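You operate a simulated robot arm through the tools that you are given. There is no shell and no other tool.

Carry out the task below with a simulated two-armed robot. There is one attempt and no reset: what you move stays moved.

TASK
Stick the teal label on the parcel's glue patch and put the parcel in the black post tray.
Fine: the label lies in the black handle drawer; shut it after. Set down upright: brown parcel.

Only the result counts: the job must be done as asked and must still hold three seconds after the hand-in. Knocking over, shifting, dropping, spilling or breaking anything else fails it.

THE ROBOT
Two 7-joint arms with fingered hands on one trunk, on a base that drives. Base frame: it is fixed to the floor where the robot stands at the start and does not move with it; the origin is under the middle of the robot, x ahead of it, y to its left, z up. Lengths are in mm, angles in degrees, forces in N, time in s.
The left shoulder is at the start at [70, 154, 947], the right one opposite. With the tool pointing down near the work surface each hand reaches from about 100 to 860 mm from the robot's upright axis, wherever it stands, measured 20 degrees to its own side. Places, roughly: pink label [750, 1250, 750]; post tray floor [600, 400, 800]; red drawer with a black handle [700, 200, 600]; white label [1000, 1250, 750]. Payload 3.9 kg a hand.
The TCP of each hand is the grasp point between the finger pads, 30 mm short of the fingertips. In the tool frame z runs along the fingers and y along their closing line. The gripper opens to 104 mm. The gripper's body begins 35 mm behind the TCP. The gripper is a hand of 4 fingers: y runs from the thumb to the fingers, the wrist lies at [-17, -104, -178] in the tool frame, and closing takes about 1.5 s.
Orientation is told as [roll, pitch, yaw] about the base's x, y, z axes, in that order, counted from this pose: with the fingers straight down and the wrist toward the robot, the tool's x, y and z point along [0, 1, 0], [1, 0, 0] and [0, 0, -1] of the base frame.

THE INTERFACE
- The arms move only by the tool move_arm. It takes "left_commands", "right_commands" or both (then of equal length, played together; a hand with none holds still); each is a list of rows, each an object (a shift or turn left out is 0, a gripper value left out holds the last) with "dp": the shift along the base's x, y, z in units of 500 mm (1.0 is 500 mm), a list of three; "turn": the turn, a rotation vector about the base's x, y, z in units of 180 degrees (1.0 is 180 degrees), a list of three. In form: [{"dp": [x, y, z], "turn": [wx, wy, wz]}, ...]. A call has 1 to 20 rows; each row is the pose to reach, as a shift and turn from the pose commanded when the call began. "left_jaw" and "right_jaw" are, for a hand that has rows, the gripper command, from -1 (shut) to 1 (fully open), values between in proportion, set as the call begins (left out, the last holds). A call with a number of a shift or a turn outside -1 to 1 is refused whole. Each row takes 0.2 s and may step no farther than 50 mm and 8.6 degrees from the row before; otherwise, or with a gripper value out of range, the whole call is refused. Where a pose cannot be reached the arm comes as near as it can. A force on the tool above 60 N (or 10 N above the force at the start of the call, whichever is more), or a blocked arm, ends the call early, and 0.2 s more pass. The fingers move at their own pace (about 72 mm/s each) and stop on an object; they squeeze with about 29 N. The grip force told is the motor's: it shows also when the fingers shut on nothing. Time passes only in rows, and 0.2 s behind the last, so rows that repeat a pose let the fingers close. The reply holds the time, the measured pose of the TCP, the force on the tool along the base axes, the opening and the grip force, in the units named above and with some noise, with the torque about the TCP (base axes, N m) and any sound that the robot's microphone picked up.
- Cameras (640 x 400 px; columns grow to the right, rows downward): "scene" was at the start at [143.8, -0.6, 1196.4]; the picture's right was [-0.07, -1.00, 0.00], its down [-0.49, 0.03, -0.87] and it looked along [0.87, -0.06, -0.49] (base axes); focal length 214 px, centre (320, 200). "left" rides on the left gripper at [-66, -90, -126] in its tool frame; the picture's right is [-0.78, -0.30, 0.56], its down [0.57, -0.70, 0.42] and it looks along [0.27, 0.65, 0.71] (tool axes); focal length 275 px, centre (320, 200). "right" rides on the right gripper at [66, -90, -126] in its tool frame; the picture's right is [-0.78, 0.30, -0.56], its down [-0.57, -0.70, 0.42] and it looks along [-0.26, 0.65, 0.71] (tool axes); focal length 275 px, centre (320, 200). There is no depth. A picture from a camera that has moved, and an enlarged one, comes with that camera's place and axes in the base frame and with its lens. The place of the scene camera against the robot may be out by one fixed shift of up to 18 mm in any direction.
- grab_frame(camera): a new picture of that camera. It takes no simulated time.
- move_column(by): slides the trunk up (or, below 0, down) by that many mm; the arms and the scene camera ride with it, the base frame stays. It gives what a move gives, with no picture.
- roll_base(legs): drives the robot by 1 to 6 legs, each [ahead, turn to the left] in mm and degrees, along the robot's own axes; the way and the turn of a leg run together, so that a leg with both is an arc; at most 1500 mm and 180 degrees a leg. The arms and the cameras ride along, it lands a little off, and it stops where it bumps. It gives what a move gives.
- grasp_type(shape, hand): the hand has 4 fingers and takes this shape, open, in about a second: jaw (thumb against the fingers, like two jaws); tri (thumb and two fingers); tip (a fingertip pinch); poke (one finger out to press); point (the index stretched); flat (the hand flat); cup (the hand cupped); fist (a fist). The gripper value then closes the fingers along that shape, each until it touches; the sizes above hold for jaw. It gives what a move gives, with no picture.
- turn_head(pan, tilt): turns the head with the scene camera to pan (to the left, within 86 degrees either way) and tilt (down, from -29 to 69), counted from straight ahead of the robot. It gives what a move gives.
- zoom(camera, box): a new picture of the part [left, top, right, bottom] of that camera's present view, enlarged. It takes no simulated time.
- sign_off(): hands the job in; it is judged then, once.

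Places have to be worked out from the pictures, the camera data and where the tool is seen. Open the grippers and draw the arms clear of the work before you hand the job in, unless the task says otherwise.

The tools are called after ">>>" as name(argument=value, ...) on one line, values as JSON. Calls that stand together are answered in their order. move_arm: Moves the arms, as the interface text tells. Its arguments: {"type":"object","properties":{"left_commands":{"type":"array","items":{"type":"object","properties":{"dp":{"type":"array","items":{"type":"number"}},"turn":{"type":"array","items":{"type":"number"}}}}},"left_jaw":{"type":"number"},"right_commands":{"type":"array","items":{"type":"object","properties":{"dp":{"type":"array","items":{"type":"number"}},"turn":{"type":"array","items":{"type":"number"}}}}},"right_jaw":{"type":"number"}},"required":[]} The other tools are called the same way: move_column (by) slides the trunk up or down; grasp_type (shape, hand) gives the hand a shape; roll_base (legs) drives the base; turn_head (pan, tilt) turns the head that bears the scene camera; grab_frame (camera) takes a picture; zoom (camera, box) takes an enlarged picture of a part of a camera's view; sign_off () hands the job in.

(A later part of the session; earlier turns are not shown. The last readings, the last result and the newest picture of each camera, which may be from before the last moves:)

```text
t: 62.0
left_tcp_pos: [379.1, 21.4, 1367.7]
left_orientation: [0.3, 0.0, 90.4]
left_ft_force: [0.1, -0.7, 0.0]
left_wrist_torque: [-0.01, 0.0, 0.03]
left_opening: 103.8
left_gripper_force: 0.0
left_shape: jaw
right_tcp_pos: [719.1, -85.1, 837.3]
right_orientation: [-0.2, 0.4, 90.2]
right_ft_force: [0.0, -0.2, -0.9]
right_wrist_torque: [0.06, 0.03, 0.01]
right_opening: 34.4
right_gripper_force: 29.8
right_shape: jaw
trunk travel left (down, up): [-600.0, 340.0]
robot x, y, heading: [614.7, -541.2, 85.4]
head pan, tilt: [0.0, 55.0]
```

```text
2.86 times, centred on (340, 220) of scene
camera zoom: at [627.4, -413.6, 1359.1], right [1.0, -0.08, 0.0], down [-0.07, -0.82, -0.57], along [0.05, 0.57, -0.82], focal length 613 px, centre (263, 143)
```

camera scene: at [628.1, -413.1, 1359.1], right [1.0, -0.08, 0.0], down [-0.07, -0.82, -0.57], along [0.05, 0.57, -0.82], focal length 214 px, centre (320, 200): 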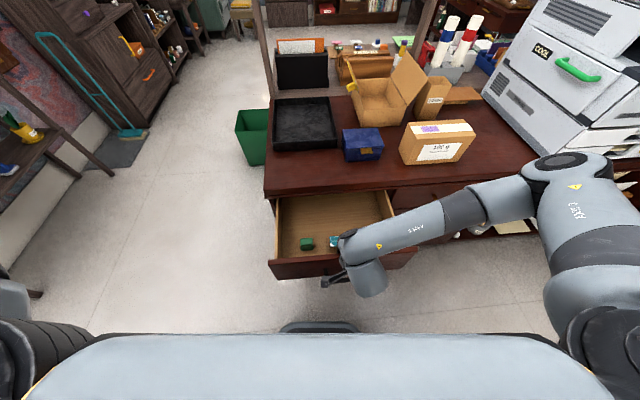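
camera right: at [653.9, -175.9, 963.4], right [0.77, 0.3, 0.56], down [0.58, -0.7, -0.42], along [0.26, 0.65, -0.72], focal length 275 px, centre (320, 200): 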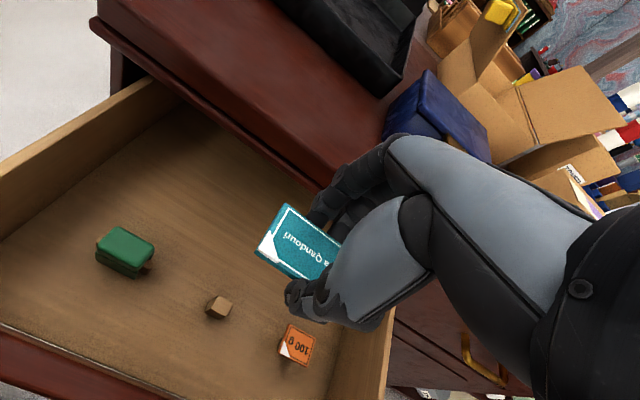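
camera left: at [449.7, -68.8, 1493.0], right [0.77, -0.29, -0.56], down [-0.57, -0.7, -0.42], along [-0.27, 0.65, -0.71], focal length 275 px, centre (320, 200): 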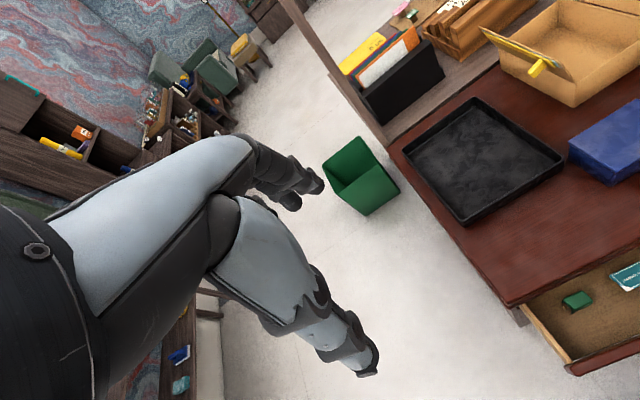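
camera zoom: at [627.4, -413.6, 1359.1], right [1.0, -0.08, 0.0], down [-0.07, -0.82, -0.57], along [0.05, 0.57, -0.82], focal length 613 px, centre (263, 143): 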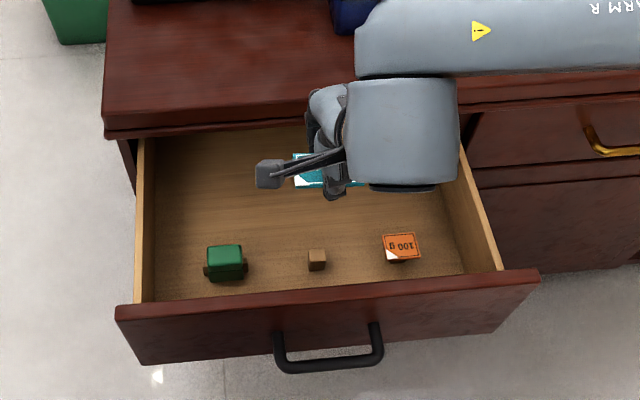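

The label is in hand and its support block stayed in the drawer. Next I'll shut the drawer with the left hand; first I move the right hand (with label) aside/up, and bring the left hand down in front of the drawer with fingers closed.

>>> move_arm(right_commands=[{"dp": [0.03, 0.01, 0.03]}, {"dp": [0.06, 0.02, 0.06]}, {"dp": [0.09, 0.03, 0.09]}, {"dp": [0.12, 0.04, 0.12]}, {"dp": [0.15, 0.05, 0.15]}, {"dp": [0.18, 0.05, 0.18]}, {"dp": [0.21, 0.05, 0.2]}, {"dp": [0.24, 0.05, 0.2]}, {"dp": [0.26, 0.05, 0.2]}, {"dp": [0.26, 0.05, 0.2]}], left_commands=[{"dp": [0.024, -0.045, -0.074]}, {"dp": [0.048, -0.09, -0.147]}, {"dp": [0.072, -0.134, -0.22]}, {"dp": [0.096, -0.178, -0.294]}, {"dp": [0.12, -0.223, -0.368]}, {"dp": [0.144, -0.268, -0.442]}, {"dp": [0.168, -0.312, -0.515]}, {"dp": [0.192, -0.356, -0.588]}, {"dp": [0.216, -0.4, -0.662]}, {"dp": [0.24, -0.446, -0.736]}], left_jaw=-1)

>>> grab_frame(camera="scene")

>>> grab_frame(camera="left")

```text
t: 64.2
left_tcp_pos: [516.0, -68.6, 1016.9]
left_orientation: [0.3, 0.0, 90.5]
left_ft_force: [0.2, 0.2, 0.1]
left_wrist_torque: [0.03, 0.0, 0.0]
left_opening: 0.0
left_gripper_force: 29.2
left_shape: jaw
left hand out of reach, approached as far as the arm can: row 6, 7, 8, 9, 10
right_tcp_pos: [858.2, -61.4, 935.9]
right_orientation: [-0.1, 0.3, 90.3]
right_ft_force: [0.2, 1.0, 1.0]
right_wrist_torque: [-0.05, 0.0, 0.0]
right_opening: 34.7
right_gripper_force: 28.9
right_shape: jaw
trunk travel left (down, up): [-600.0, 340.0]
robot x, y, heading: [614.1, -540.6, 85.2]
head pan, tilt: [0.0, 55.0]
```

```text
taken
camera scene: at [630.9, -411.4, 1359.1], right [1.0, -0.08, 0.0], down [-0.07, -0.82, -0.57], along [0.05, 0.57, -0.82], focal length 214 px, centre (320, 200)
```

scene: 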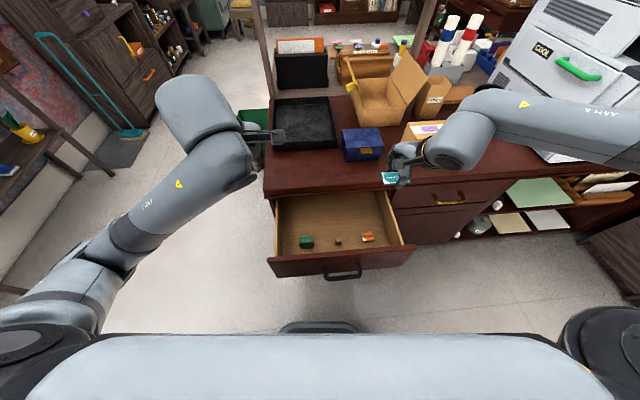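

```text
taken
camera left: at [584.0, -157.8, 1140.0], right [0.77, -0.29, -0.56], down [-0.57, -0.71, -0.42], along [-0.27, 0.65, -0.71], focal length 275 px, centre (320, 200)
```

left: 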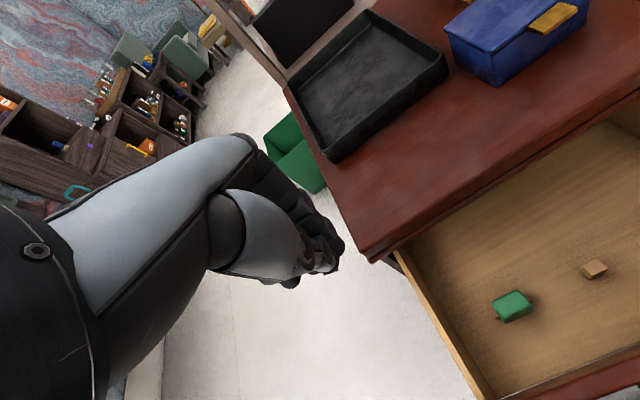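

The left arm hits its fold limit at that height. I move it left of the desk end first, to then go down and come around in front of the drawer.

>>> move_arm(left_commands=[{"dp": [-0.03, 0.04, -0.02]}, {"dp": [-0.06, 0.08, -0.04]}, {"dp": [-0.09, 0.12, -0.06]}, {"dp": [-0.12, 0.16, -0.08]}, {"dp": [-0.16, 0.2, -0.1]}])

```text
t: 65.4
left_tcp_pos: [433.6, 25.0, 962.1]
left_orientation: [0.1, 0.1, 90.4]
left_ft_force: [0.6, -0.1, 0.4]
left_wrist_torque: [0.04, -0.01, 0.03]
left_opening: 0.0
left_gripper_force: 29.1
left_shape: jaw
right_tcp_pos: [853.4, -63.4, 936.7]
right_orientation: [-0.1, 0.4, 90.3]
right_ft_force: [-0.6, -0.2, -0.6]
right_wrist_torque: [0.01, 0.0, 0.02]
right_opening: 34.3
right_gripper_force: 28.7
right_shape: jaw
trunk travel left (down, up): [-600.0, 340.0]
robot x, y, heading: [613.0, -541.2, 85.3]
head pan, tilt: [0.0, 55.0]
```

Good. Now down and back: first lower beside the desk end, then swing back with a 45° finger tilt.

>>> move_arm(left_commands=[{"dp": [-0.016, -0.042, -0.065]}, {"dp": [-0.032, -0.084, -0.13]}, {"dp": [-0.048, -0.126, -0.195]}, {"dp": [-0.064, -0.168, -0.26]}, {"dp": [-0.078, -0.21, -0.324]}])

>>> move_arm(left_commands=[{"dp": [0, -0.06, -0.035], "turn": [0.042, 0, 0]}, {"dp": [0, -0.12, -0.07], "turn": [0.083, 0, 0]}, {"dp": [0, -0.18, -0.105], "turn": [0.125, 0, 0]}, {"dp": [0, -0.24, -0.14], "turn": [0.167, 0, 0]}, {"dp": [0, -0.3, -0.175], "turn": [0.208, 0, 0]}, {"dp": [0, -0.37, -0.21], "turn": [0.25, 0, 0]}])

>>> grab_frame(camera="scene")

>>> grab_frame(camera="left")

```text
t: 66.6
left_tcp_pos: [394.9, -84.8, 799.7]
left_orientation: [0.2, -0.1, 90.4]
left_ft_force: [0.5, -0.8, 0.8]
left_wrist_torque: [0.04, 0.0, -0.04]
left_opening: 0.0
left_gripper_force: 29.2
left_shape: jaw
right_tcp_pos: [853.4, -63.9, 938.8]
right_orientation: [-0.2, 0.3, 90.3]
right_ft_force: [-0.8, -0.5, 0.4]
right_wrist_torque: [0.05, -0.01, 0.01]
right_opening: 34.1
right_gripper_force: 28.8
right_shape: jaw
trunk travel left (down, up): [-600.0, 340.0]
robot x, y, heading: [615.6, -539.4, 85.1]
head pan, tilt: [0.0, 55.0]
```

```text
t: 68.0
left_tcp_pos: [380.9, -267.3, 689.5]
left_orientation: [2.6, -44.3, 84.5]
left_ft_force: [0.3, -0.7, 0.1]
left_wrist_torque: [-0.01, 0.01, 0.0]
left_opening: 0.0
left_gripper_force: 28.4
left_shape: jaw
right_tcp_pos: [846.3, -60.8, 939.1]
right_orientation: [-0.6, 0.5, 90.3]
right_ft_force: [-0.2, 0.5, 0.6]
right_wrist_torque: [-0.03, -0.04, -0.02]
right_opening: 34.5
right_gripper_force: 28.6
right_shape: jaw
trunk travel left (down, up): [-600.0, 340.0]
robot x, y, heading: [619.4, -538.9, 85.2]
head pan, tilt: [0.0, 55.0]
```

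```text
taken
camera scene: at [615.8, -410.3, 1359.0], right [1.0, -0.08, 0.01], down [-0.06, -0.82, -0.57], along [0.06, 0.57, -0.82], focal length 214 px, centre (320, 200)
```

scene: 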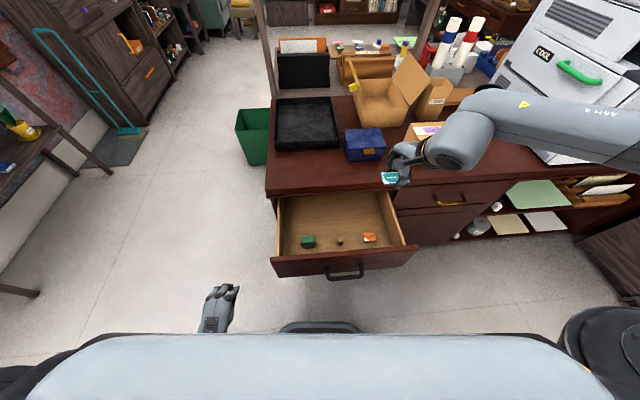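

```text
taken
camera left: at [436.9, -423.4, 714.0], right [0.77, 0.13, -0.63], down [-0.61, -0.16, -0.78], along [-0.2, 0.98, -0.05], focal length 275 px, centre (320, 200)
```

left: 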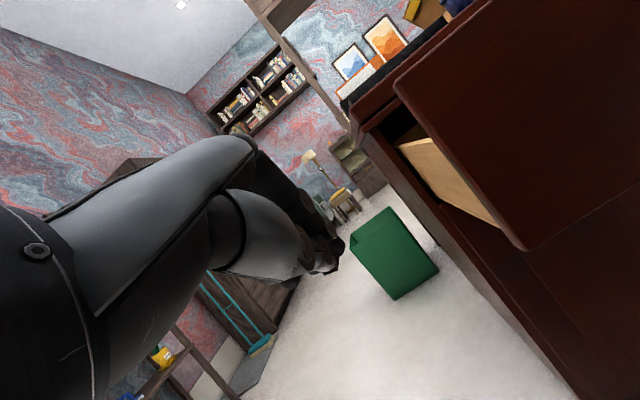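

The left hand is low and left of the drawer; the robot leans a hair (arm likely brushing its own body). I move the hand rightward in front of the panel, left of the handle.

>>> move_arm(left_commands=[{"dp": [0.06, 0, 0]}, {"dp": [0.12, 0, 0]}, {"dp": [0.18, 0, 0]}, {"dp": [0.24, 0, 0]}, {"dp": [0.3, 0, 0]}, {"dp": [0.36, 0, 0]}, {"dp": [0.42, 0, -0.02]}])

>>> grab_frame(camera="scene")

>>> grab_frame(camera="left")

```text
t: 69.2
left_tcp_pos: [428.4, -274.6, 675.1]
left_orientation: [13.0, -43.2, 83.5]
left_ft_force: [0.0, 0.4, -0.2]
left_wrist_torque: [0.03, 0.01, 0.01]
left_opening: 0.0
left_gripper_force: 29.8
left_shape: jaw
right_tcp_pos: [842.2, -60.4, 940.3]
right_orientation: [-1.1, 0.5, 90.2]
right_ft_force: [0.0, 0.5, -0.7]
right_wrist_torque: [-0.03, 0.02, 0.0]
right_opening: 34.3
right_gripper_force: 29.0
right_shape: jaw
trunk travel left (down, up): [-600.0, 340.0]
robot x, y, heading: [615.9, -541.2, 85.2]
head pan, tilt: [0.0, 55.0]
stopped in row 5 (left hand): the arm was blocked; the commanded pose is now the measured one
```

```text
taken
camera scene: at [608.5, -410.9, 1359.6], right [1.0, -0.08, 0.02], down [-0.06, -0.82, -0.57], along [0.06, 0.57, -0.82], focal length 214 px, centre (320, 200)
```

scene: 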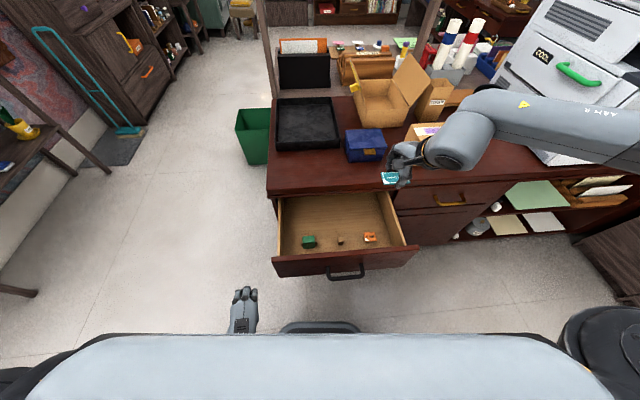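

```text
taken
camera left: at [504.9, -423.4, 691.7], right [0.66, 0.2, -0.73], down [-0.68, -0.24, -0.69], along [-0.31, 0.95, -0.02], focal length 275 px, centre (320, 200)
```

left: 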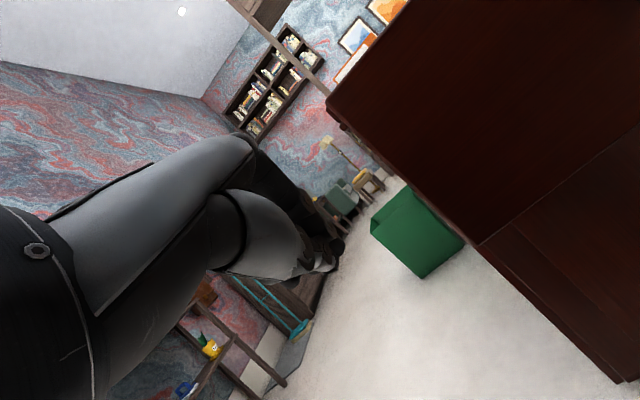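

The arm's wrist is jamming into the robot's own body in this tilted pose. I back out to the left, levelling the hand to vertical (wrist then clears the torso).

>>> move_arm(left_commands=[{"dp": [-0.05, 0.02, 0.01], "turn": [-0.02, -0.006, 0.001]}, {"dp": [-0.09, 0.06, 0.02], "turn": [-0.06, -0.016, 0.002]}, {"dp": [-0.1, 0.11, 0.04], "turn": [-0.104, -0.026, 0.004]}, {"dp": [-0.1, 0.16, 0.06], "turn": [-0.15, -0.037, 0.005]}, {"dp": [-0.1, 0.21, 0.08], "turn": [-0.195, -0.047, 0.007]}, {"dp": [-0.1, 0.25, 0.09], "turn": [-0.244, -0.0587, 0.0087]}])

>>> grab_frame(camera="scene")

```text
refused: row 6 steps farther than a row can; nothing moved
```

```text
taken
camera scene: at [608.5, -410.9, 1359.6], right [1.0, -0.08, 0.02], down [-0.06, -0.82, -0.57], along [0.06, 0.57, -0.82], focal length 214 px, centre (320, 200)
```

scene: 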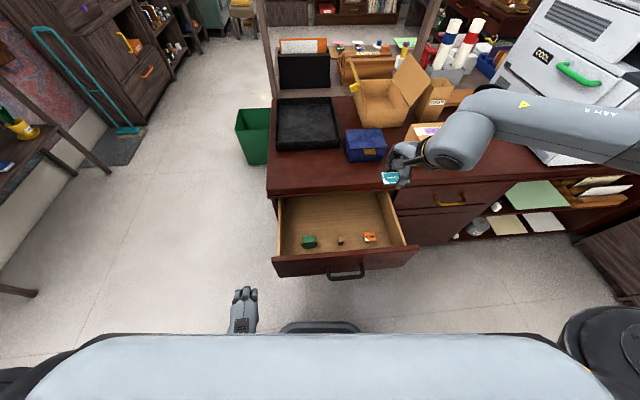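

One row exceeded the turn step; I resend with finer steps.

>>> move_arm(left_commands=[{"dp": [-0.05, 0.02, 0.01], "turn": [-0.02, -0.005, 0.001]}, {"dp": [-0.09, 0.06, 0.02], "turn": [-0.055, -0.013, 0.002]}, {"dp": [-0.1, 0.1, 0.03], "turn": [-0.093, -0.022, 0.003]}, {"dp": [-0.1, 0.14, 0.05], "turn": [-0.131, -0.0315, 0.005]}, {"dp": [-0.1, 0.18, 0.06], "turn": [-0.169, -0.0407, 0.006]}, {"dp": [-0.1, 0.22, 0.08], "turn": [-0.207, -0.0498, 0.0075]}, {"dp": [-0.1, 0.25, 0.09], "turn": [-0.244, -0.0587, 0.0087]}])

>>> grab_frame(camera="scene")

```text
t: 70.8
left_tcp_pos: [377.6, -154.3, 721.7]
left_orientation: [3.0, 1.2, 88.9]
left_ft_force: [-0.1, 1.1, -0.2]
left_wrist_torque: [-0.03, 0.0, 0.01]
left_opening: 0.0
left_gripper_force: 29.0
left_shape: jaw
right_tcp_pos: [853.1, -61.3, 935.4]
right_orientation: [-0.2, 0.4, 90.3]
right_ft_force: [1.2, -0.3, -0.3]
right_wrist_torque: [0.0, -0.04, 0.02]
right_opening: 34.1
right_gripper_force: 29.4
right_shape: jaw
trunk travel left (down, up): [-600.0, 340.0]
robot x, y, heading: [615.3, -542.3, 85.4]
head pan, tilt: [0.0, 55.0]
```

```text
taken
camera scene: at [626.8, -411.7, 1358.9], right [1.0, -0.08, 0.0], down [-0.07, -0.82, -0.57], along [0.05, 0.57, -0.82], focal length 214 px, centre (320, 200)
```

scene: 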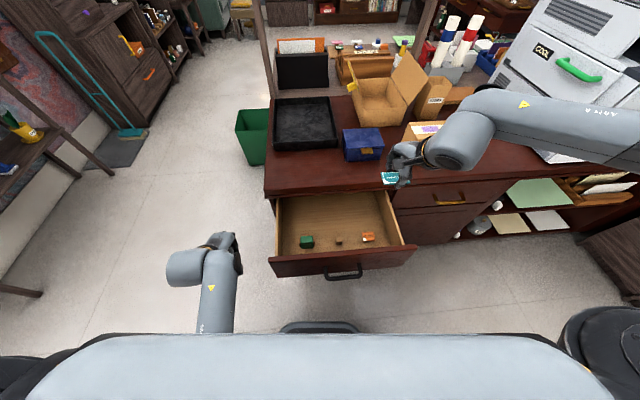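

Lean is gone. Rather than force the left arm, I'll place the label first and shut the drawer afterwards with the right arm. I look at the parcel's glue patch from the right camera and the head.

>>> grab_frame(camera="right")

>>> zoom(camera="right", box=[240, 0, 640, 200])

>>> zoom(camera="scene", box=[360, 90, 500, 210])

```text
taken
camera right: at [787.8, -151.3, 1062.3], right [0.77, 0.3, 0.56], down [0.58, -0.7, -0.42], along [0.26, 0.64, -0.72], focal length 275 px, centre (320, 200)
```

right: 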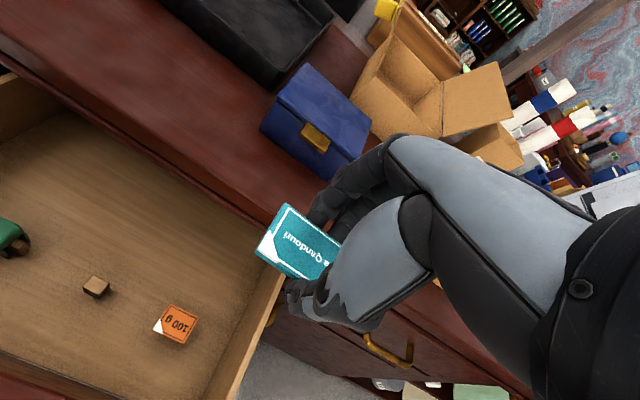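

```text
1.60 times, centred on (440, 100) of right
camera zoom: at [787.8, -151.3, 1062.3], right [0.77, 0.3, 0.56], down [0.58, -0.7, -0.42], along [0.26, 0.64, -0.72], focal length 440 px, centre (128, 360)
```

zoom: 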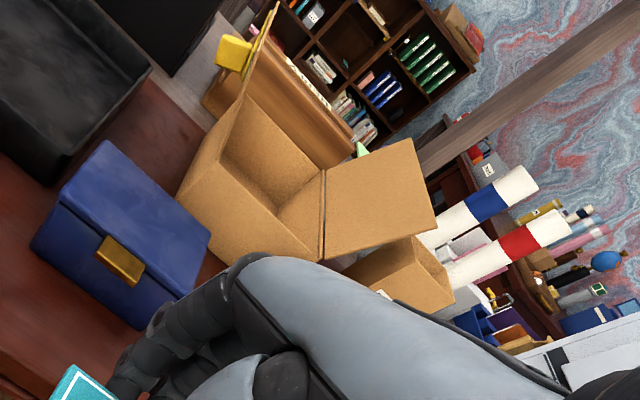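

```text
3.33 times, centred on (430, 150) of scene
camera zoom: at [626.8, -411.7, 1358.9], right [1.0, -0.08, 0.0], down [-0.07, -0.82, -0.57], along [0.05, 0.57, -0.82], focal length 715 px, centre (-47, 367)
```

zoom: 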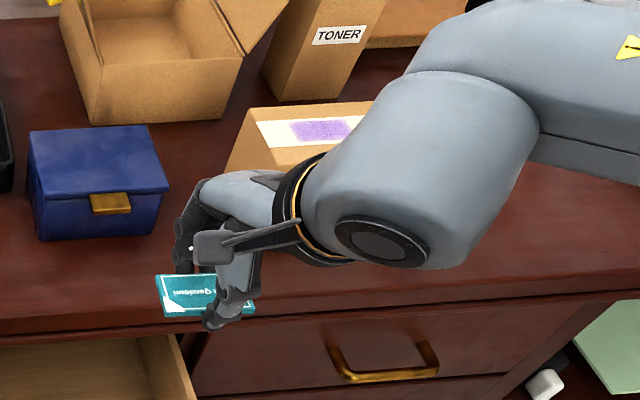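

The TONER box stands behind the parcel; the patch centre is about (1042, 154, 898) from several views. I carry the label above it at a safe height and check reach.

>>> move_arm(right_commands=[{"dp": [0.04, 0.03, 0.06]}, {"dp": [0.09, 0.08, 0.11]}, {"dp": [0.15, 0.14, 0.12]}, {"dp": [0.21, 0.21, 0.12]}, {"dp": [0.26, 0.28, 0.12]}, {"dp": [0.31, 0.35, 0.12]}, {"dp": [0.35, 0.41, 0.12]}, {"dp": [0.382, 0.432, 0.1]}])

>>> turn_head(pan=-28, tilt=35)

>>> grab_frame(camera="scene")

>>> grab_frame(camera="right")

```text
t: 72.5
left_tcp_pos: [379.9, -150.2, 724.7]
left_orientation: [2.9, 0.5, 88.6]
left_ft_force: [0.9, 0.5, 1.1]
left_wrist_torque: [-0.01, -0.03, 0.02]
left_opening: 0.0
left_gripper_force: 29.5
left_shape: jaw
right_tcp_pos: [1008.3, 114.2, 995.3]
right_orientation: [-0.4, 0.3, 90.1]
right_ft_force: [0.0, 0.1, 0.1]
right_wrist_torque: [0.02, 0.0, 0.01]
right_opening: 33.9
right_gripper_force: 28.9
right_shape: jaw
right hand out of reach, approached as far as the arm can: row 7, 8
trunk travel left (down, up): [-600.0, 340.0]
robot x, y, heading: [613.0, -540.8, 85.2]
head pan, tilt: [0.0, 55.0]
```

```text
t: 73.5
left_tcp_pos: [378.5, -150.9, 723.7]
left_orientation: [2.8, 0.4, 88.7]
left_ft_force: [-0.7, -0.8, 0.2]
left_wrist_torque: [0.0, 0.0, 0.0]
left_opening: 0.3
left_gripper_force: 28.8
left_shape: jaw
right_tcp_pos: [1007.9, 113.8, 995.5]
right_orientation: [-0.3, 0.3, 90.1]
right_ft_force: [-0.7, 0.2, 0.4]
right_wrist_torque: [0.0, 0.0, 0.01]
right_opening: 34.5
right_gripper_force: 29.4
right_shape: jaw
trunk travel left (down, up): [-600.0, 340.0]
robot x, y, heading: [618.5, -537.8, 85.0]
head pan, tilt: [-28.0, 35.0]
```

```text
taken
camera scene: at [669.3, -410.9, 1387.3], right [0.84, -0.54, 0.0], down [-0.31, -0.48, -0.82], along [0.44, 0.69, -0.57], focal length 214 px, centre (320, 200)
```

scene: 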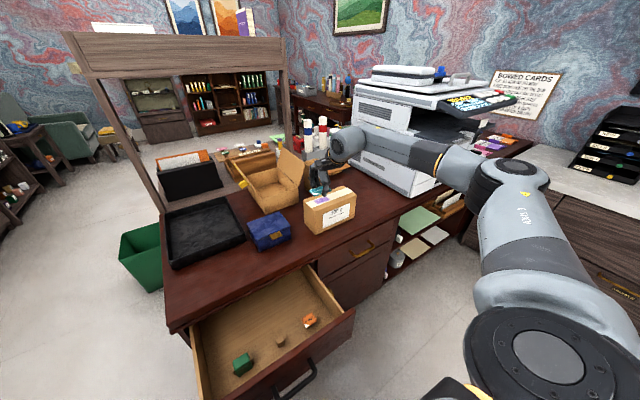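

```text
taken
camera right: at [941.5, 23.9, 1121.5], right [0.77, 0.3, 0.56], down [0.58, -0.7, -0.42], along [0.27, 0.65, -0.72], focal length 275 px, centre (320, 200)
```

right: 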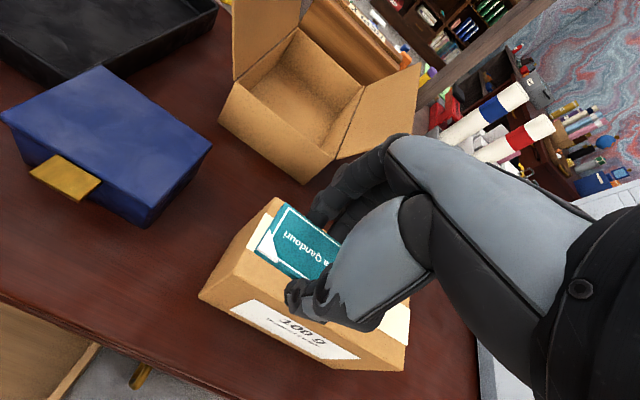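

About 40 mm short of reach. I drive forward 70 mm (still clear of the open drawer).

>>> roll_base(legs=[[70, 0]])

>>> grab_frame(camera="right")

>>> zoom(camera="scene", box=[270, 120, 390, 250])

```text
t: 74.5
left_tcp_pos: [385.0, -83.2, 725.0]
left_orientation: [2.8, 0.5, 88.8]
left_ft_force: [0.6, -0.1, 0.5]
left_wrist_torque: [-0.02, 0.04, 0.02]
left_opening: 0.0
left_gripper_force: 29.0
left_shape: jaw
right_tcp_pos: [1012.6, 184.0, 996.0]
right_orientation: [-0.3, 0.4, 90.1]
right_ft_force: [-0.7, -0.7, -0.7]
right_wrist_torque: [-0.02, 0.03, 0.01]
right_opening: 34.1
right_gripper_force: 29.0
right_shape: jaw
trunk travel left (down, up): [-600.0, 340.0]
robot x, y, heading: [617.5, -470.4, 85.6]
head pan, tilt: [-28.0, 35.0]
```

```text
taken
camera right: at [946.8, 92.8, 1121.8], right [0.77, 0.3, 0.56], down [0.58, -0.7, -0.42], along [0.27, 0.65, -0.72], focal length 275 px, centre (320, 200)
```

right: 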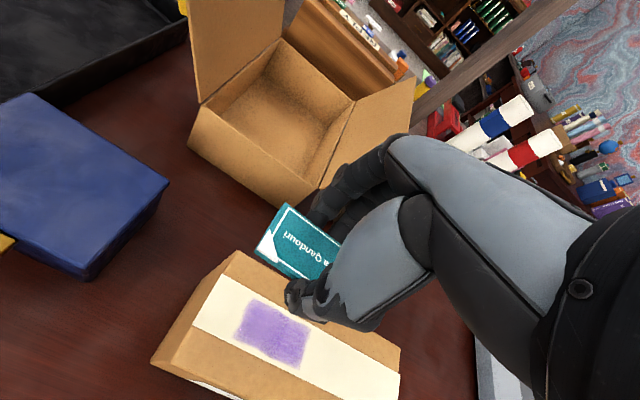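

```text
3.08 times, centred on (330, 185) of scene
camera zoom: at [674.7, -342.2, 1387.4], right [0.84, -0.54, 0.0], down [-0.31, -0.48, -0.82], along [0.44, 0.69, -0.57], focal length 660 px, centre (289, 246)
```

zoom: 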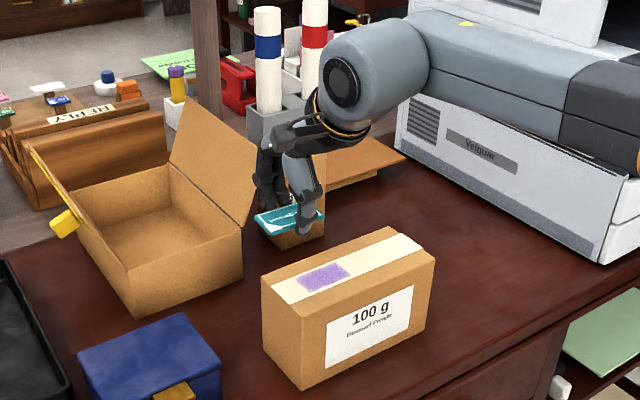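

The hand camera now sees the whole glue patch. I zoom to measure its corners.

>>> zoom(camera="right", box=[140, 200, 420, 400])

```text
2.00 times, centred on (280, 300) of right
camera zoom: at [946.8, 92.8, 1121.8], right [0.77, 0.3, 0.56], down [0.58, -0.7, -0.42], along [0.27, 0.65, -0.72], focal length 551 px, centre (400, 0)
```

zoom: 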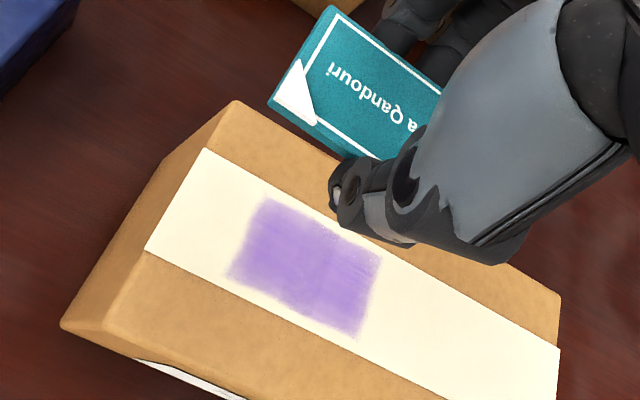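

Patch ≈58×33 mm centred near (1040, 150); label sits almost centred under the hand. I move over the patch and descend to ~17 mm above contact, then verify.

>>> move_arm(right_commands=[{"dp": [0.02, -0.02, 0], "turn": [0, 0, 0.004]}, {"dp": [0.04, -0.042, -0.02], "turn": [0, 0, 0.008]}, {"dp": [0.06, -0.063, -0.05], "turn": [0, 0, 0.013]}, {"dp": [0.06, -0.063, -0.08], "turn": [0, 0, 0.013]}, {"dp": [0.06, -0.063, -0.11], "turn": [0, 0, 0.013]}])

>>> grab_frame(camera="right")

>>> zoom(camera="scene", box=[290, 150, 370, 210])

```text
t: 75.7
left_tcp_pos: [384.1, -82.8, 724.9]
left_orientation: [3.1, 0.3, 88.5]
left_ft_force: [-0.1, 0.4, 0.0]
left_wrist_torque: [0.02, 0.03, -0.05]
left_opening: 0.1
left_gripper_force: 28.9
left_shape: jaw
right_tcp_pos: [1035.3, 157.8, 986.0]
right_orientation: [0.6, 0.0, 88.9]
right_ft_force: [-0.5, -0.2, -0.6]
right_wrist_torque: [-0.02, 0.01, -0.01]
right_opening: 34.1
right_gripper_force: 28.7
right_shape: jaw
right hand out of reach, approached as far as the arm can: row 1, 2, 3, 4, 5
trunk travel left (down, up): [-600.0, 340.0]
robot x, y, heading: [619.7, -471.7, 85.3]
head pan, tilt: [-28.0, 35.0]
```

```text
taken
camera right: at [968.6, 68.8, 1112.6], right [0.79, 0.28, 0.55], down [0.56, -0.71, -0.43], along [0.27, 0.64, -0.72], focal length 275 px, centre (320, 200)
```

right: 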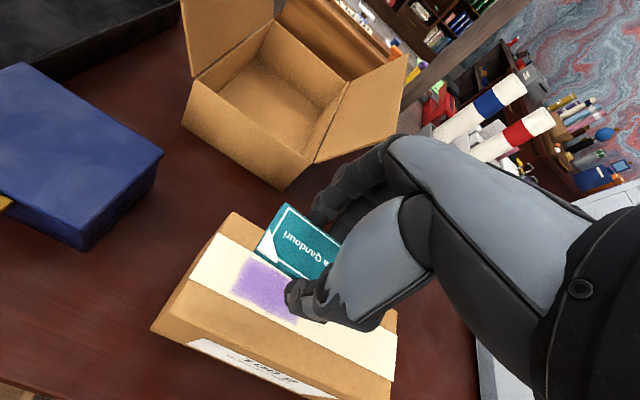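

```text
6.67 times, centred on (330, 180) of scene
camera zoom: at [675.7, -342.3, 1387.4], right [0.84, -0.54, 0.0], down [-0.31, -0.48, -0.82], along [0.44, 0.69, -0.57], focal length 1430 px, centre (253, 333)
```

zoom: 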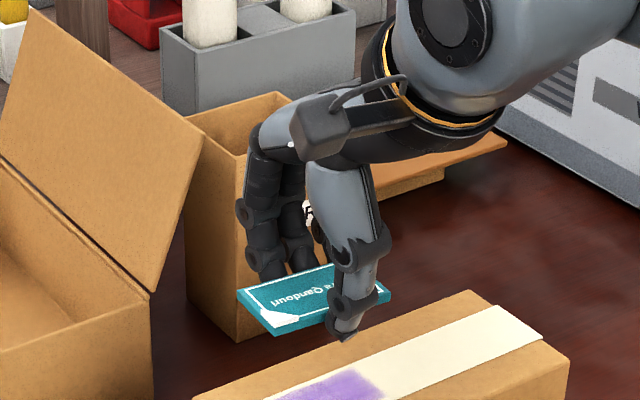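

The limit is wrist yaw, not distance: the parcel needs to be more straight ahead of the right shoulder. I retract both hands to safe poses (left raised above the drawer level), then shift the base to the right.

>>> move_arm(right_commands=[{"dp": [-0.05, -0.05, 0]}, {"dp": [-0.1, -0.1, 0]}, {"dp": [-0.15, -0.15, -0.01]}, {"dp": [-0.2, -0.21, -0.02]}, {"dp": [-0.25, -0.27, -0.03]}, {"dp": [-0.3, -0.33, -0.04]}, {"dp": [-0.35, -0.396, -0.05]}], left_commands=[{"dp": [-0.004, 0.03, 0.065]}, {"dp": [-0.008, 0.06, 0.13]}, {"dp": [-0.012, 0.1, 0.2]}, {"dp": [-0.016, 0.14, 0.27]}, {"dp": [-0.02, 0.18, 0.34]}, {"dp": [-0.024, 0.21, 0.41]}, {"dp": [-0.028, 0.226, 0.47]}])

>>> grab_frame(camera="scene")

>>> grab_frame(camera="right")

```text
t: 77.3
left_tcp_pos: [372.3, 29.9, 959.9]
left_orientation: [2.8, 0.3, 88.8]
left_ft_force: [-0.5, -0.1, 0.7]
left_wrist_torque: [0.02, -0.02, -0.01]
left_opening: 0.1
left_gripper_force: 28.6
left_shape: jaw
right_tcp_pos: [861.3, -47.3, 962.9]
right_orientation: [0.4, -0.1, 88.8]
right_ft_force: [-0.5, -1.0, -0.2]
right_wrist_torque: [0.02, -0.02, 0.02]
right_opening: 34.4
right_gripper_force: 28.6
right_shape: jaw
trunk travel left (down, up): [-600.0, 340.0]
robot x, y, heading: [624.0, -470.1, 85.1]
head pan, tilt: [-28.0, 35.0]
```

```text
taken
camera scene: at [674.3, -342.6, 1387.4], right [0.84, -0.54, 0.0], down [-0.31, -0.48, -0.82], along [0.44, 0.69, -0.57], focal length 214 px, centre (320, 200)
```

scene: 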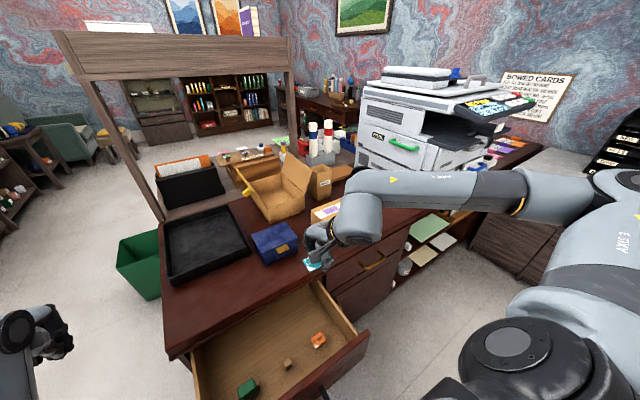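

```text
taken
camera right: at [794.7, -136.1, 1088.3], right [0.79, 0.28, 0.55], down [0.55, -0.71, -0.43], along [0.27, 0.64, -0.71], focal length 275 px, centre (320, 200)
```

right: 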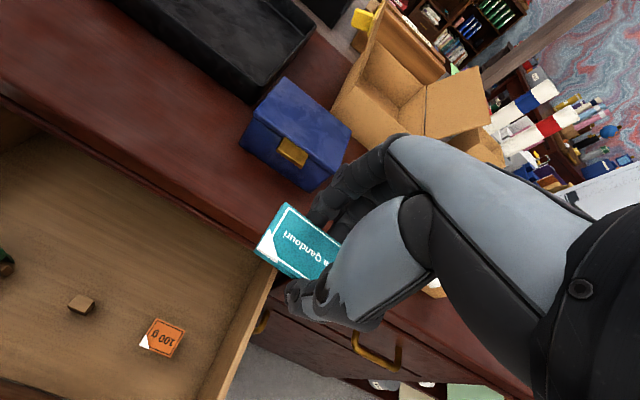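

Both hands are clear. I rotate to face +x, drive 230 mm, and rotate back to face the desk, putting the parcel straight ahead of the right shoulder.

>>> roll_base(legs=[[0, -85], [235, 0], [0, 87]])

>>> turn_head(pan=-15, tilt=40)

>>> grab_frame(camera="scene")

>>> grab_frame(camera="right")

```text
t: 86.4
left_tcp_pos: [583.3, 19.1, 959.7]
left_orientation: [2.8, 0.4, 91.7]
left_ft_force: [-0.8, 0.6, 0.2]
left_wrist_torque: [-0.01, 0.0, -0.03]
left_opening: 0.1
left_gripper_force: 29.3
left_shape: jaw
right_tcp_pos: [1075.3, -32.8, 963.0]
right_orientation: [0.4, 0.0, 92.0]
right_ft_force: [0.1, -0.3, 0.6]
right_wrist_torque: [0.01, 0.02, -0.04]
right_opening: 33.4
right_gripper_force: 29.3
right_shape: jaw
trunk travel left (down, up): [-600.0, 340.0]
robot x, y, heading: [856.0, -468.8, 88.4]
head pan, tilt: [-28.0, 35.0]
```

```text
t: 87.2
left_tcp_pos: [582.7, 18.6, 960.3]
left_orientation: [2.9, 0.4, 91.7]
left_ft_force: [-0.6, -0.1, -0.1]
left_wrist_torque: [-0.03, -0.02, 0.02]
left_opening: 0.1
left_gripper_force: 28.7
left_shape: jaw
right_tcp_pos: [1074.8, -33.3, 962.3]
right_orientation: [0.5, 0.0, 92.0]
right_ft_force: [-0.7, 0.0, -0.1]
right_wrist_torque: [0.0, 0.01, -0.01]
right_opening: 34.0
right_gripper_force: 29.1
right_shape: jaw
trunk travel left (down, up): [-600.0, 340.0]
robot x, y, heading: [853.2, -469.5, 88.2]
head pan, tilt: [-15.0, 40.0]
```

```text
taken
camera scene: at [885.1, -333.9, 1379.8], right [0.96, -0.29, 0.0], down [-0.19, -0.62, -0.77], along [0.22, 0.73, -0.64], focal length 214 px, centre (320, 200)
```

scene: 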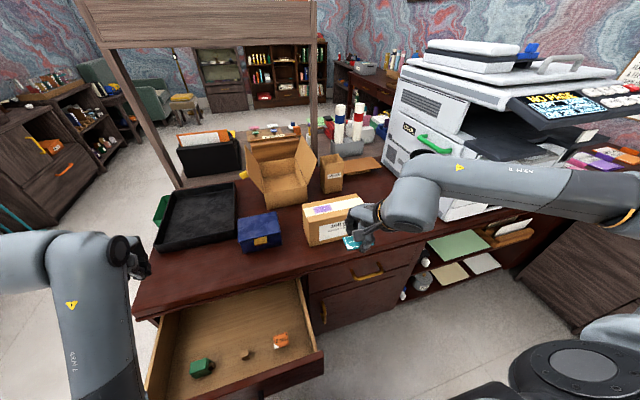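

```text
taken
camera right: at [1013.4, -125.8, 1088.1], right [0.77, 0.32, 0.55], down [0.59, -0.68, -0.43], along [0.24, 0.66, -0.72], focal length 275 px, centre (320, 200)
```

right: 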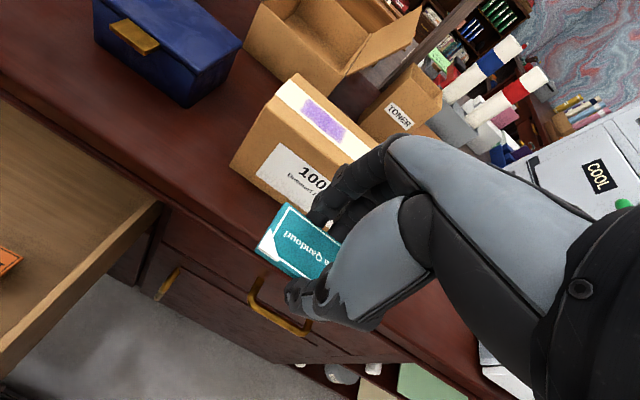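

Now the parcel is straight ahead of the right arm. I go to the viewing spot just beyond the patch, where the hand camera sees it in full.

>>> move_arm(right_commands=[{"dp": [-0.02, 0.06, 0.04]}, {"dp": [-0.04, 0.13, 0.075]}, {"dp": [-0.06, 0.2, 0.075]}, {"dp": [-0.08, 0.27, 0.075]}, {"dp": [-0.1, 0.35, 0.075]}, {"dp": [-0.124, 0.436, 0.075]}])

>>> grab_frame(camera="right")

>>> zoom(camera="right", box=[140, 200, 420, 400])

```text
t: 88.6
left_tcp_pos: [582.5, 20.0, 957.8]
left_orientation: [2.8, 0.5, 91.7]
left_ft_force: [0.7, 0.2, 0.2]
left_wrist_torque: [-0.03, -0.02, 0.04]
left_opening: 0.1
left_gripper_force: 29.1
left_shape: jaw
right_tcp_pos: [1010.4, 189.0, 998.8]
right_orientation: [0.3, -0.1, 91.9]
right_ft_force: [-0.3, 0.2, 0.3]
right_wrist_torque: [0.04, -0.02, 0.0]
right_opening: 33.8
right_gripper_force: 29.0
right_shape: jaw
trunk travel left (down, up): [-600.0, 340.0]
robot x, y, heading: [853.1, -468.7, 88.4]
head pan, tilt: [-15.0, 40.0]
```

```text
taken
camera right: at [948.6, 97.0, 1124.8], right [0.77, 0.32, 0.55], down [0.59, -0.68, -0.43], along [0.24, 0.66, -0.72], focal length 275 px, centre (320, 200)
```

right: 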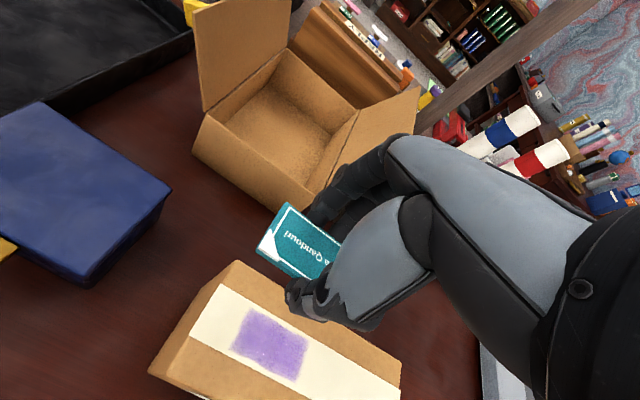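

```text
2.00 times, centred on (280, 300) of right
camera zoom: at [948.6, 97.0, 1124.8], right [0.77, 0.32, 0.55], down [0.59, -0.68, -0.43], along [0.24, 0.66, -0.72], focal length 551 px, centre (400, 0)
```

zoom: 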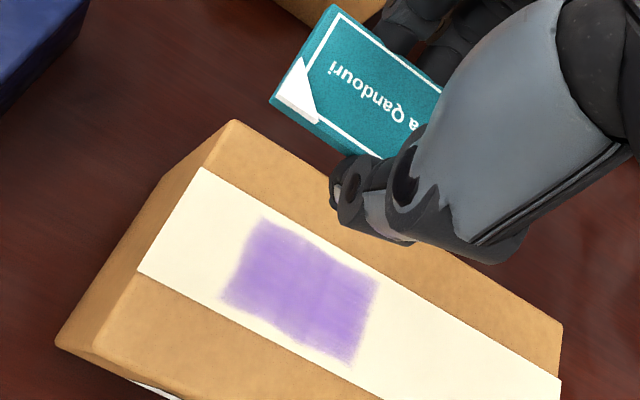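

Label and patch are parallel. Patch centre ≈ (1039.5, 150.4), label centre is ~2 mm left of the TCP. I move the hand over it and come down to ~20 mm above contact.

>>> move_arm(right_commands=[{"dp": [0.03, -0.04, 0]}, {"dp": [0.06, -0.078, 0]}, {"dp": [0.06, -0.078, -0.04]}, {"dp": [0.06, -0.078, -0.08]}, {"dp": [0.06, -0.078, -0.112]}])

>>> grab_frame(camera="right")

>>> zoom(camera="scene", box=[290, 170, 390, 250])

```text
t: 89.8
left_tcp_pos: [583.0, 17.7, 960.0]
left_orientation: [2.8, 0.4, 91.6]
left_ft_force: [0.2, 0.4, 0.3]
left_wrist_torque: [-0.01, 0.03, 0.0]
left_opening: 0.2
left_gripper_force: 28.9
left_shape: jaw
right_tcp_pos: [1041.7, 145.0, 941.4]
right_orientation: [0.5, 0.0, 91.9]
right_ft_force: [0.2, 0.6, -0.9]
right_wrist_torque: [-0.04, 0.02, -0.02]
right_opening: 33.5
right_gripper_force: 29.4
right_shape: jaw
trunk travel left (down, up): [-600.0, 340.0]
robot x, y, heading: [854.9, -473.0, 88.1]
head pan, tilt: [-15.0, 40.0]
```

```text
taken
camera right: at [979.9, 53.1, 1067.2], right [0.77, 0.32, 0.55], down [0.59, -0.68, -0.43], along [0.24, 0.66, -0.72], focal length 275 px, centre (320, 200)
```

right: 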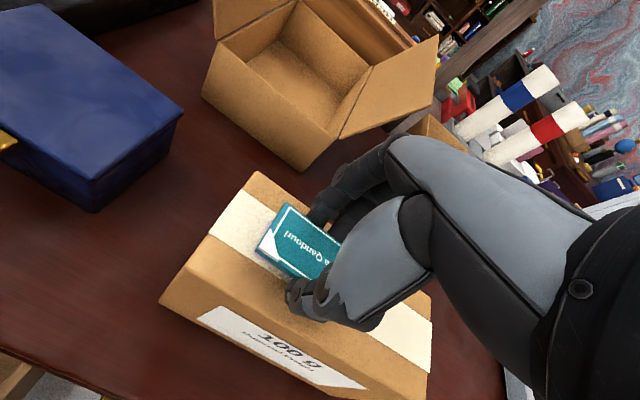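

```text
5.00 times, centred on (340, 210) of scene
camera zoom: at [885.0, -333.7, 1379.8], right [0.96, -0.29, 0.0], down [-0.18, -0.62, -0.77], along [0.22, 0.73, -0.64], focal length 1072 px, centre (220, 150)
```

zoom: 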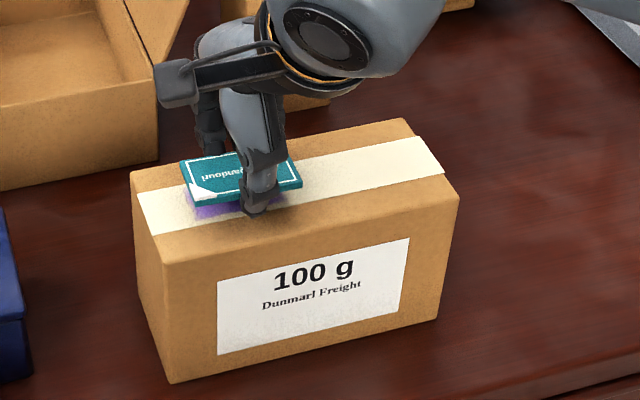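

The label hovers right over the purple patch. I lower in small steps and watch the force.

>>> move_arm(right_commands=[{"dp": [0, 0.002, -0.01]}, {"dp": [0, 0.004, -0.02]}, {"dp": [0, 0.004, -0.03]}])

>>> zoom(camera="right", box=[160, 160, 400, 360])

>>> zoom(camera="scene", box=[310, 190, 370, 230])

```text
t: 90.6
left_tcp_pos: [581.9, 16.1, 960.4]
left_orientation: [2.8, 0.3, 91.7]
left_ft_force: [-0.1, -0.1, 0.4]
left_wrist_torque: [0.0, 0.01, 0.0]
left_opening: 0.0
left_gripper_force: 28.8
left_shape: jaw
right_tcp_pos: [1042.0, 146.5, 931.2]
right_orientation: [0.6, -0.4, 91.9]
right_ft_force: [0.9, 1.1, 11.6]
right_wrist_torque: [-0.34, 0.02, 0.05]
right_opening: 34.2
right_gripper_force: 28.8
right_shape: jaw
trunk travel left (down, up): [-600.0, 340.0]
robot x, y, heading: [857.3, -472.5, 88.0]
head pan, tilt: [-15.0, 40.0]
```

```text
2.00 times, centred on (280, 260) of right
camera zoom: at [980.9, 54.1, 1056.5], right [0.77, 0.32, 0.55], down [0.59, -0.68, -0.43], along [0.24, 0.66, -0.71], focal length 551 px, centre (400, 80)
```

zoom: 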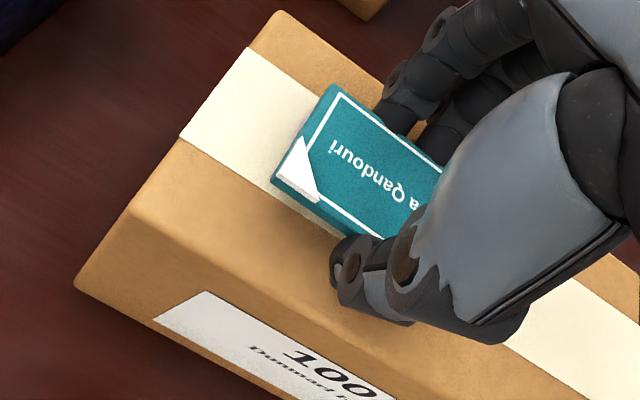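

```text
10.00 times, centred on (340, 210) of scene
camera zoom: at [884.6, -335.6, 1380.2], right [0.96, -0.29, 0.0], down [-0.18, -0.61, -0.77], along [0.22, 0.73, -0.64], focal length 2145 px, centre (120, 100)
```

zoom: 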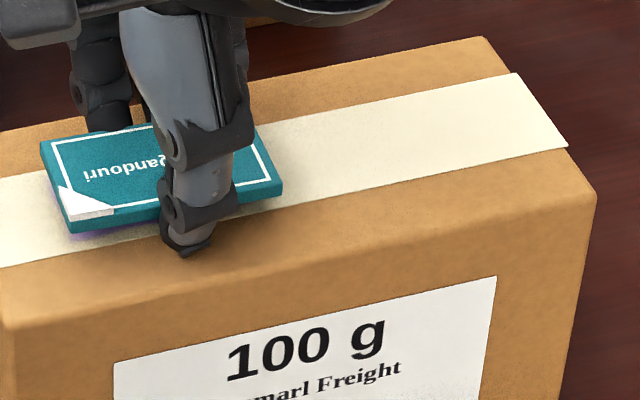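

The fingertips rest on the parcel top with the label a few millimetres above the patch, well centred. I open the hand to let the label settle on the glue.

>>> move_arm(right_commands=[{"dp": [0, 0, 0]}, {"dp": [0, 0, 0]}, {"dp": [0, 0, 0]}], right_jaw=0.1)

>>> zoom(camera="right", box=[160, 160, 400, 360])

>>> zoom(camera="scene", box=[310, 190, 370, 230])

```text
t: 91.4
left_tcp_pos: [581.5, 17.4, 962.0]
left_orientation: [2.8, 0.3, 91.7]
left_ft_force: [0.2, 0.2, 0.7]
left_wrist_torque: [0.05, 0.0, 0.01]
left_opening: 0.1
left_gripper_force: 28.8
left_shape: jaw
right_tcp_pos: [1040.9, 146.7, 930.5]
right_orientation: [0.5, -0.3, 91.9]
right_ft_force: [1.0, 5.1, 17.3]
right_wrist_torque: [-0.15, 0.08, -0.05]
right_opening: 52.6
right_gripper_force: 0.1
right_shape: jaw
trunk travel left (down, up): [-600.0, 340.0]
robot x, y, heading: [856.5, -472.8, 88.5]
head pan, tilt: [-15.0, 40.0]
```

```text
2.00 times, centred on (280, 260) of right
camera zoom: at [980.6, 54.1, 1055.9], right [0.77, 0.32, 0.55], down [0.59, -0.68, -0.43], along [0.24, 0.66, -0.71], focal length 551 px, centre (400, 80)
```

zoom: 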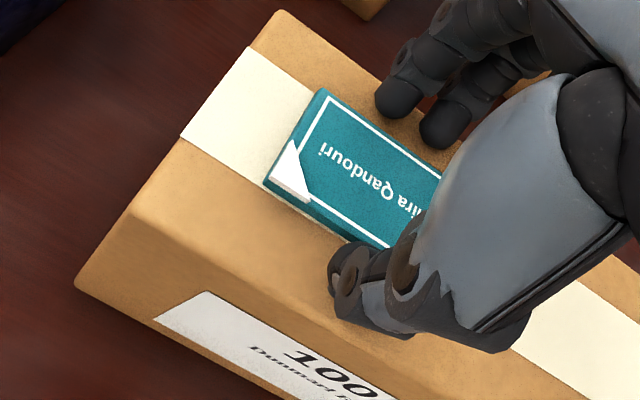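

```text
10.00 times, centred on (340, 210) of scene
camera zoom: at [884.1, -335.6, 1380.1], right [0.96, -0.29, 0.0], down [-0.18, -0.61, -0.77], along [0.22, 0.73, -0.64], focal length 2145 px, centre (120, 100)
```

zoom: 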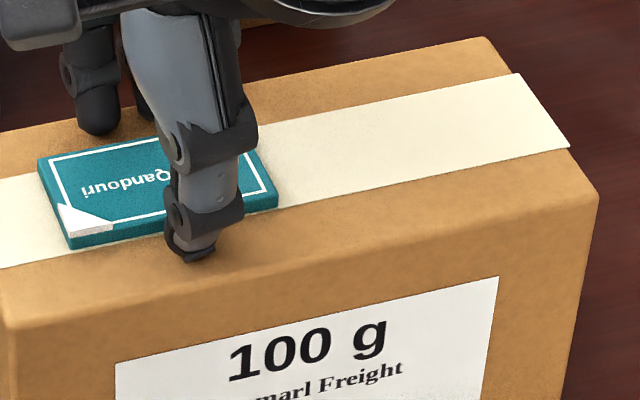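

The label now lies flat on the patch within the tape strip. I lift straight up, and then will press it down with closed fingers.

>>> move_arm(right_commands=[{"dp": [0, 0, 0.02]}, {"dp": [0, 0, 0.06]}, {"dp": [0, 0, 0.12]}, {"dp": [0, 0, 0.16]}], right_jaw=0.25)

>>> grab_frame(camera="right")

>>> zoom(camera="scene", box=[300, 180, 380, 240])

```text
t: 92.4
left_tcp_pos: [582.0, 18.0, 960.6]
left_orientation: [2.8, 0.4, 91.7]
left_ft_force: [-0.3, 1.3, -0.6]
left_wrist_torque: [0.01, -0.05, 0.0]
left_opening: 0.0
left_gripper_force: 28.6
left_shape: jaw
right_tcp_pos: [1040.6, 147.3, 1008.3]
right_orientation: [0.5, 0.0, 91.9]
right_ft_force: [1.2, 0.3, 0.1]
right_wrist_torque: [-0.02, -0.02, -0.01]
right_opening: 64.7
right_gripper_force: 0.0
right_shape: jaw
trunk travel left (down, up): [-600.0, 340.0]
robot x, y, heading: [856.6, -469.9, 88.4]
head pan, tilt: [-15.0, 40.0]
```

```text
taken
camera right: at [980.2, 54.7, 1134.6], right [0.77, 0.32, 0.55], down [0.59, -0.68, -0.43], along [0.24, 0.66, -0.72], focal length 275 px, centre (320, 200)
```

right: 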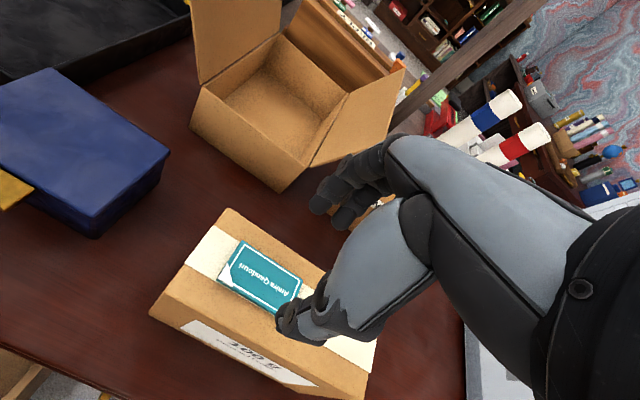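

```text
6.67 times, centred on (340, 210) of scene
camera zoom: at [884.9, -334.0, 1379.8], right [0.96, -0.29, 0.0], down [-0.18, -0.62, -0.77], along [0.22, 0.73, -0.64], focal length 1430 px, centre (187, 133)
```

zoom: 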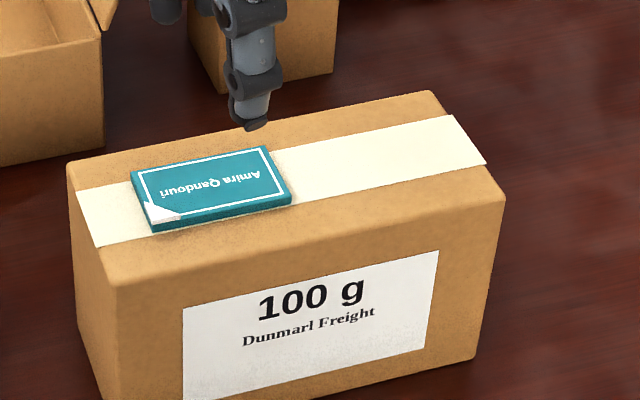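

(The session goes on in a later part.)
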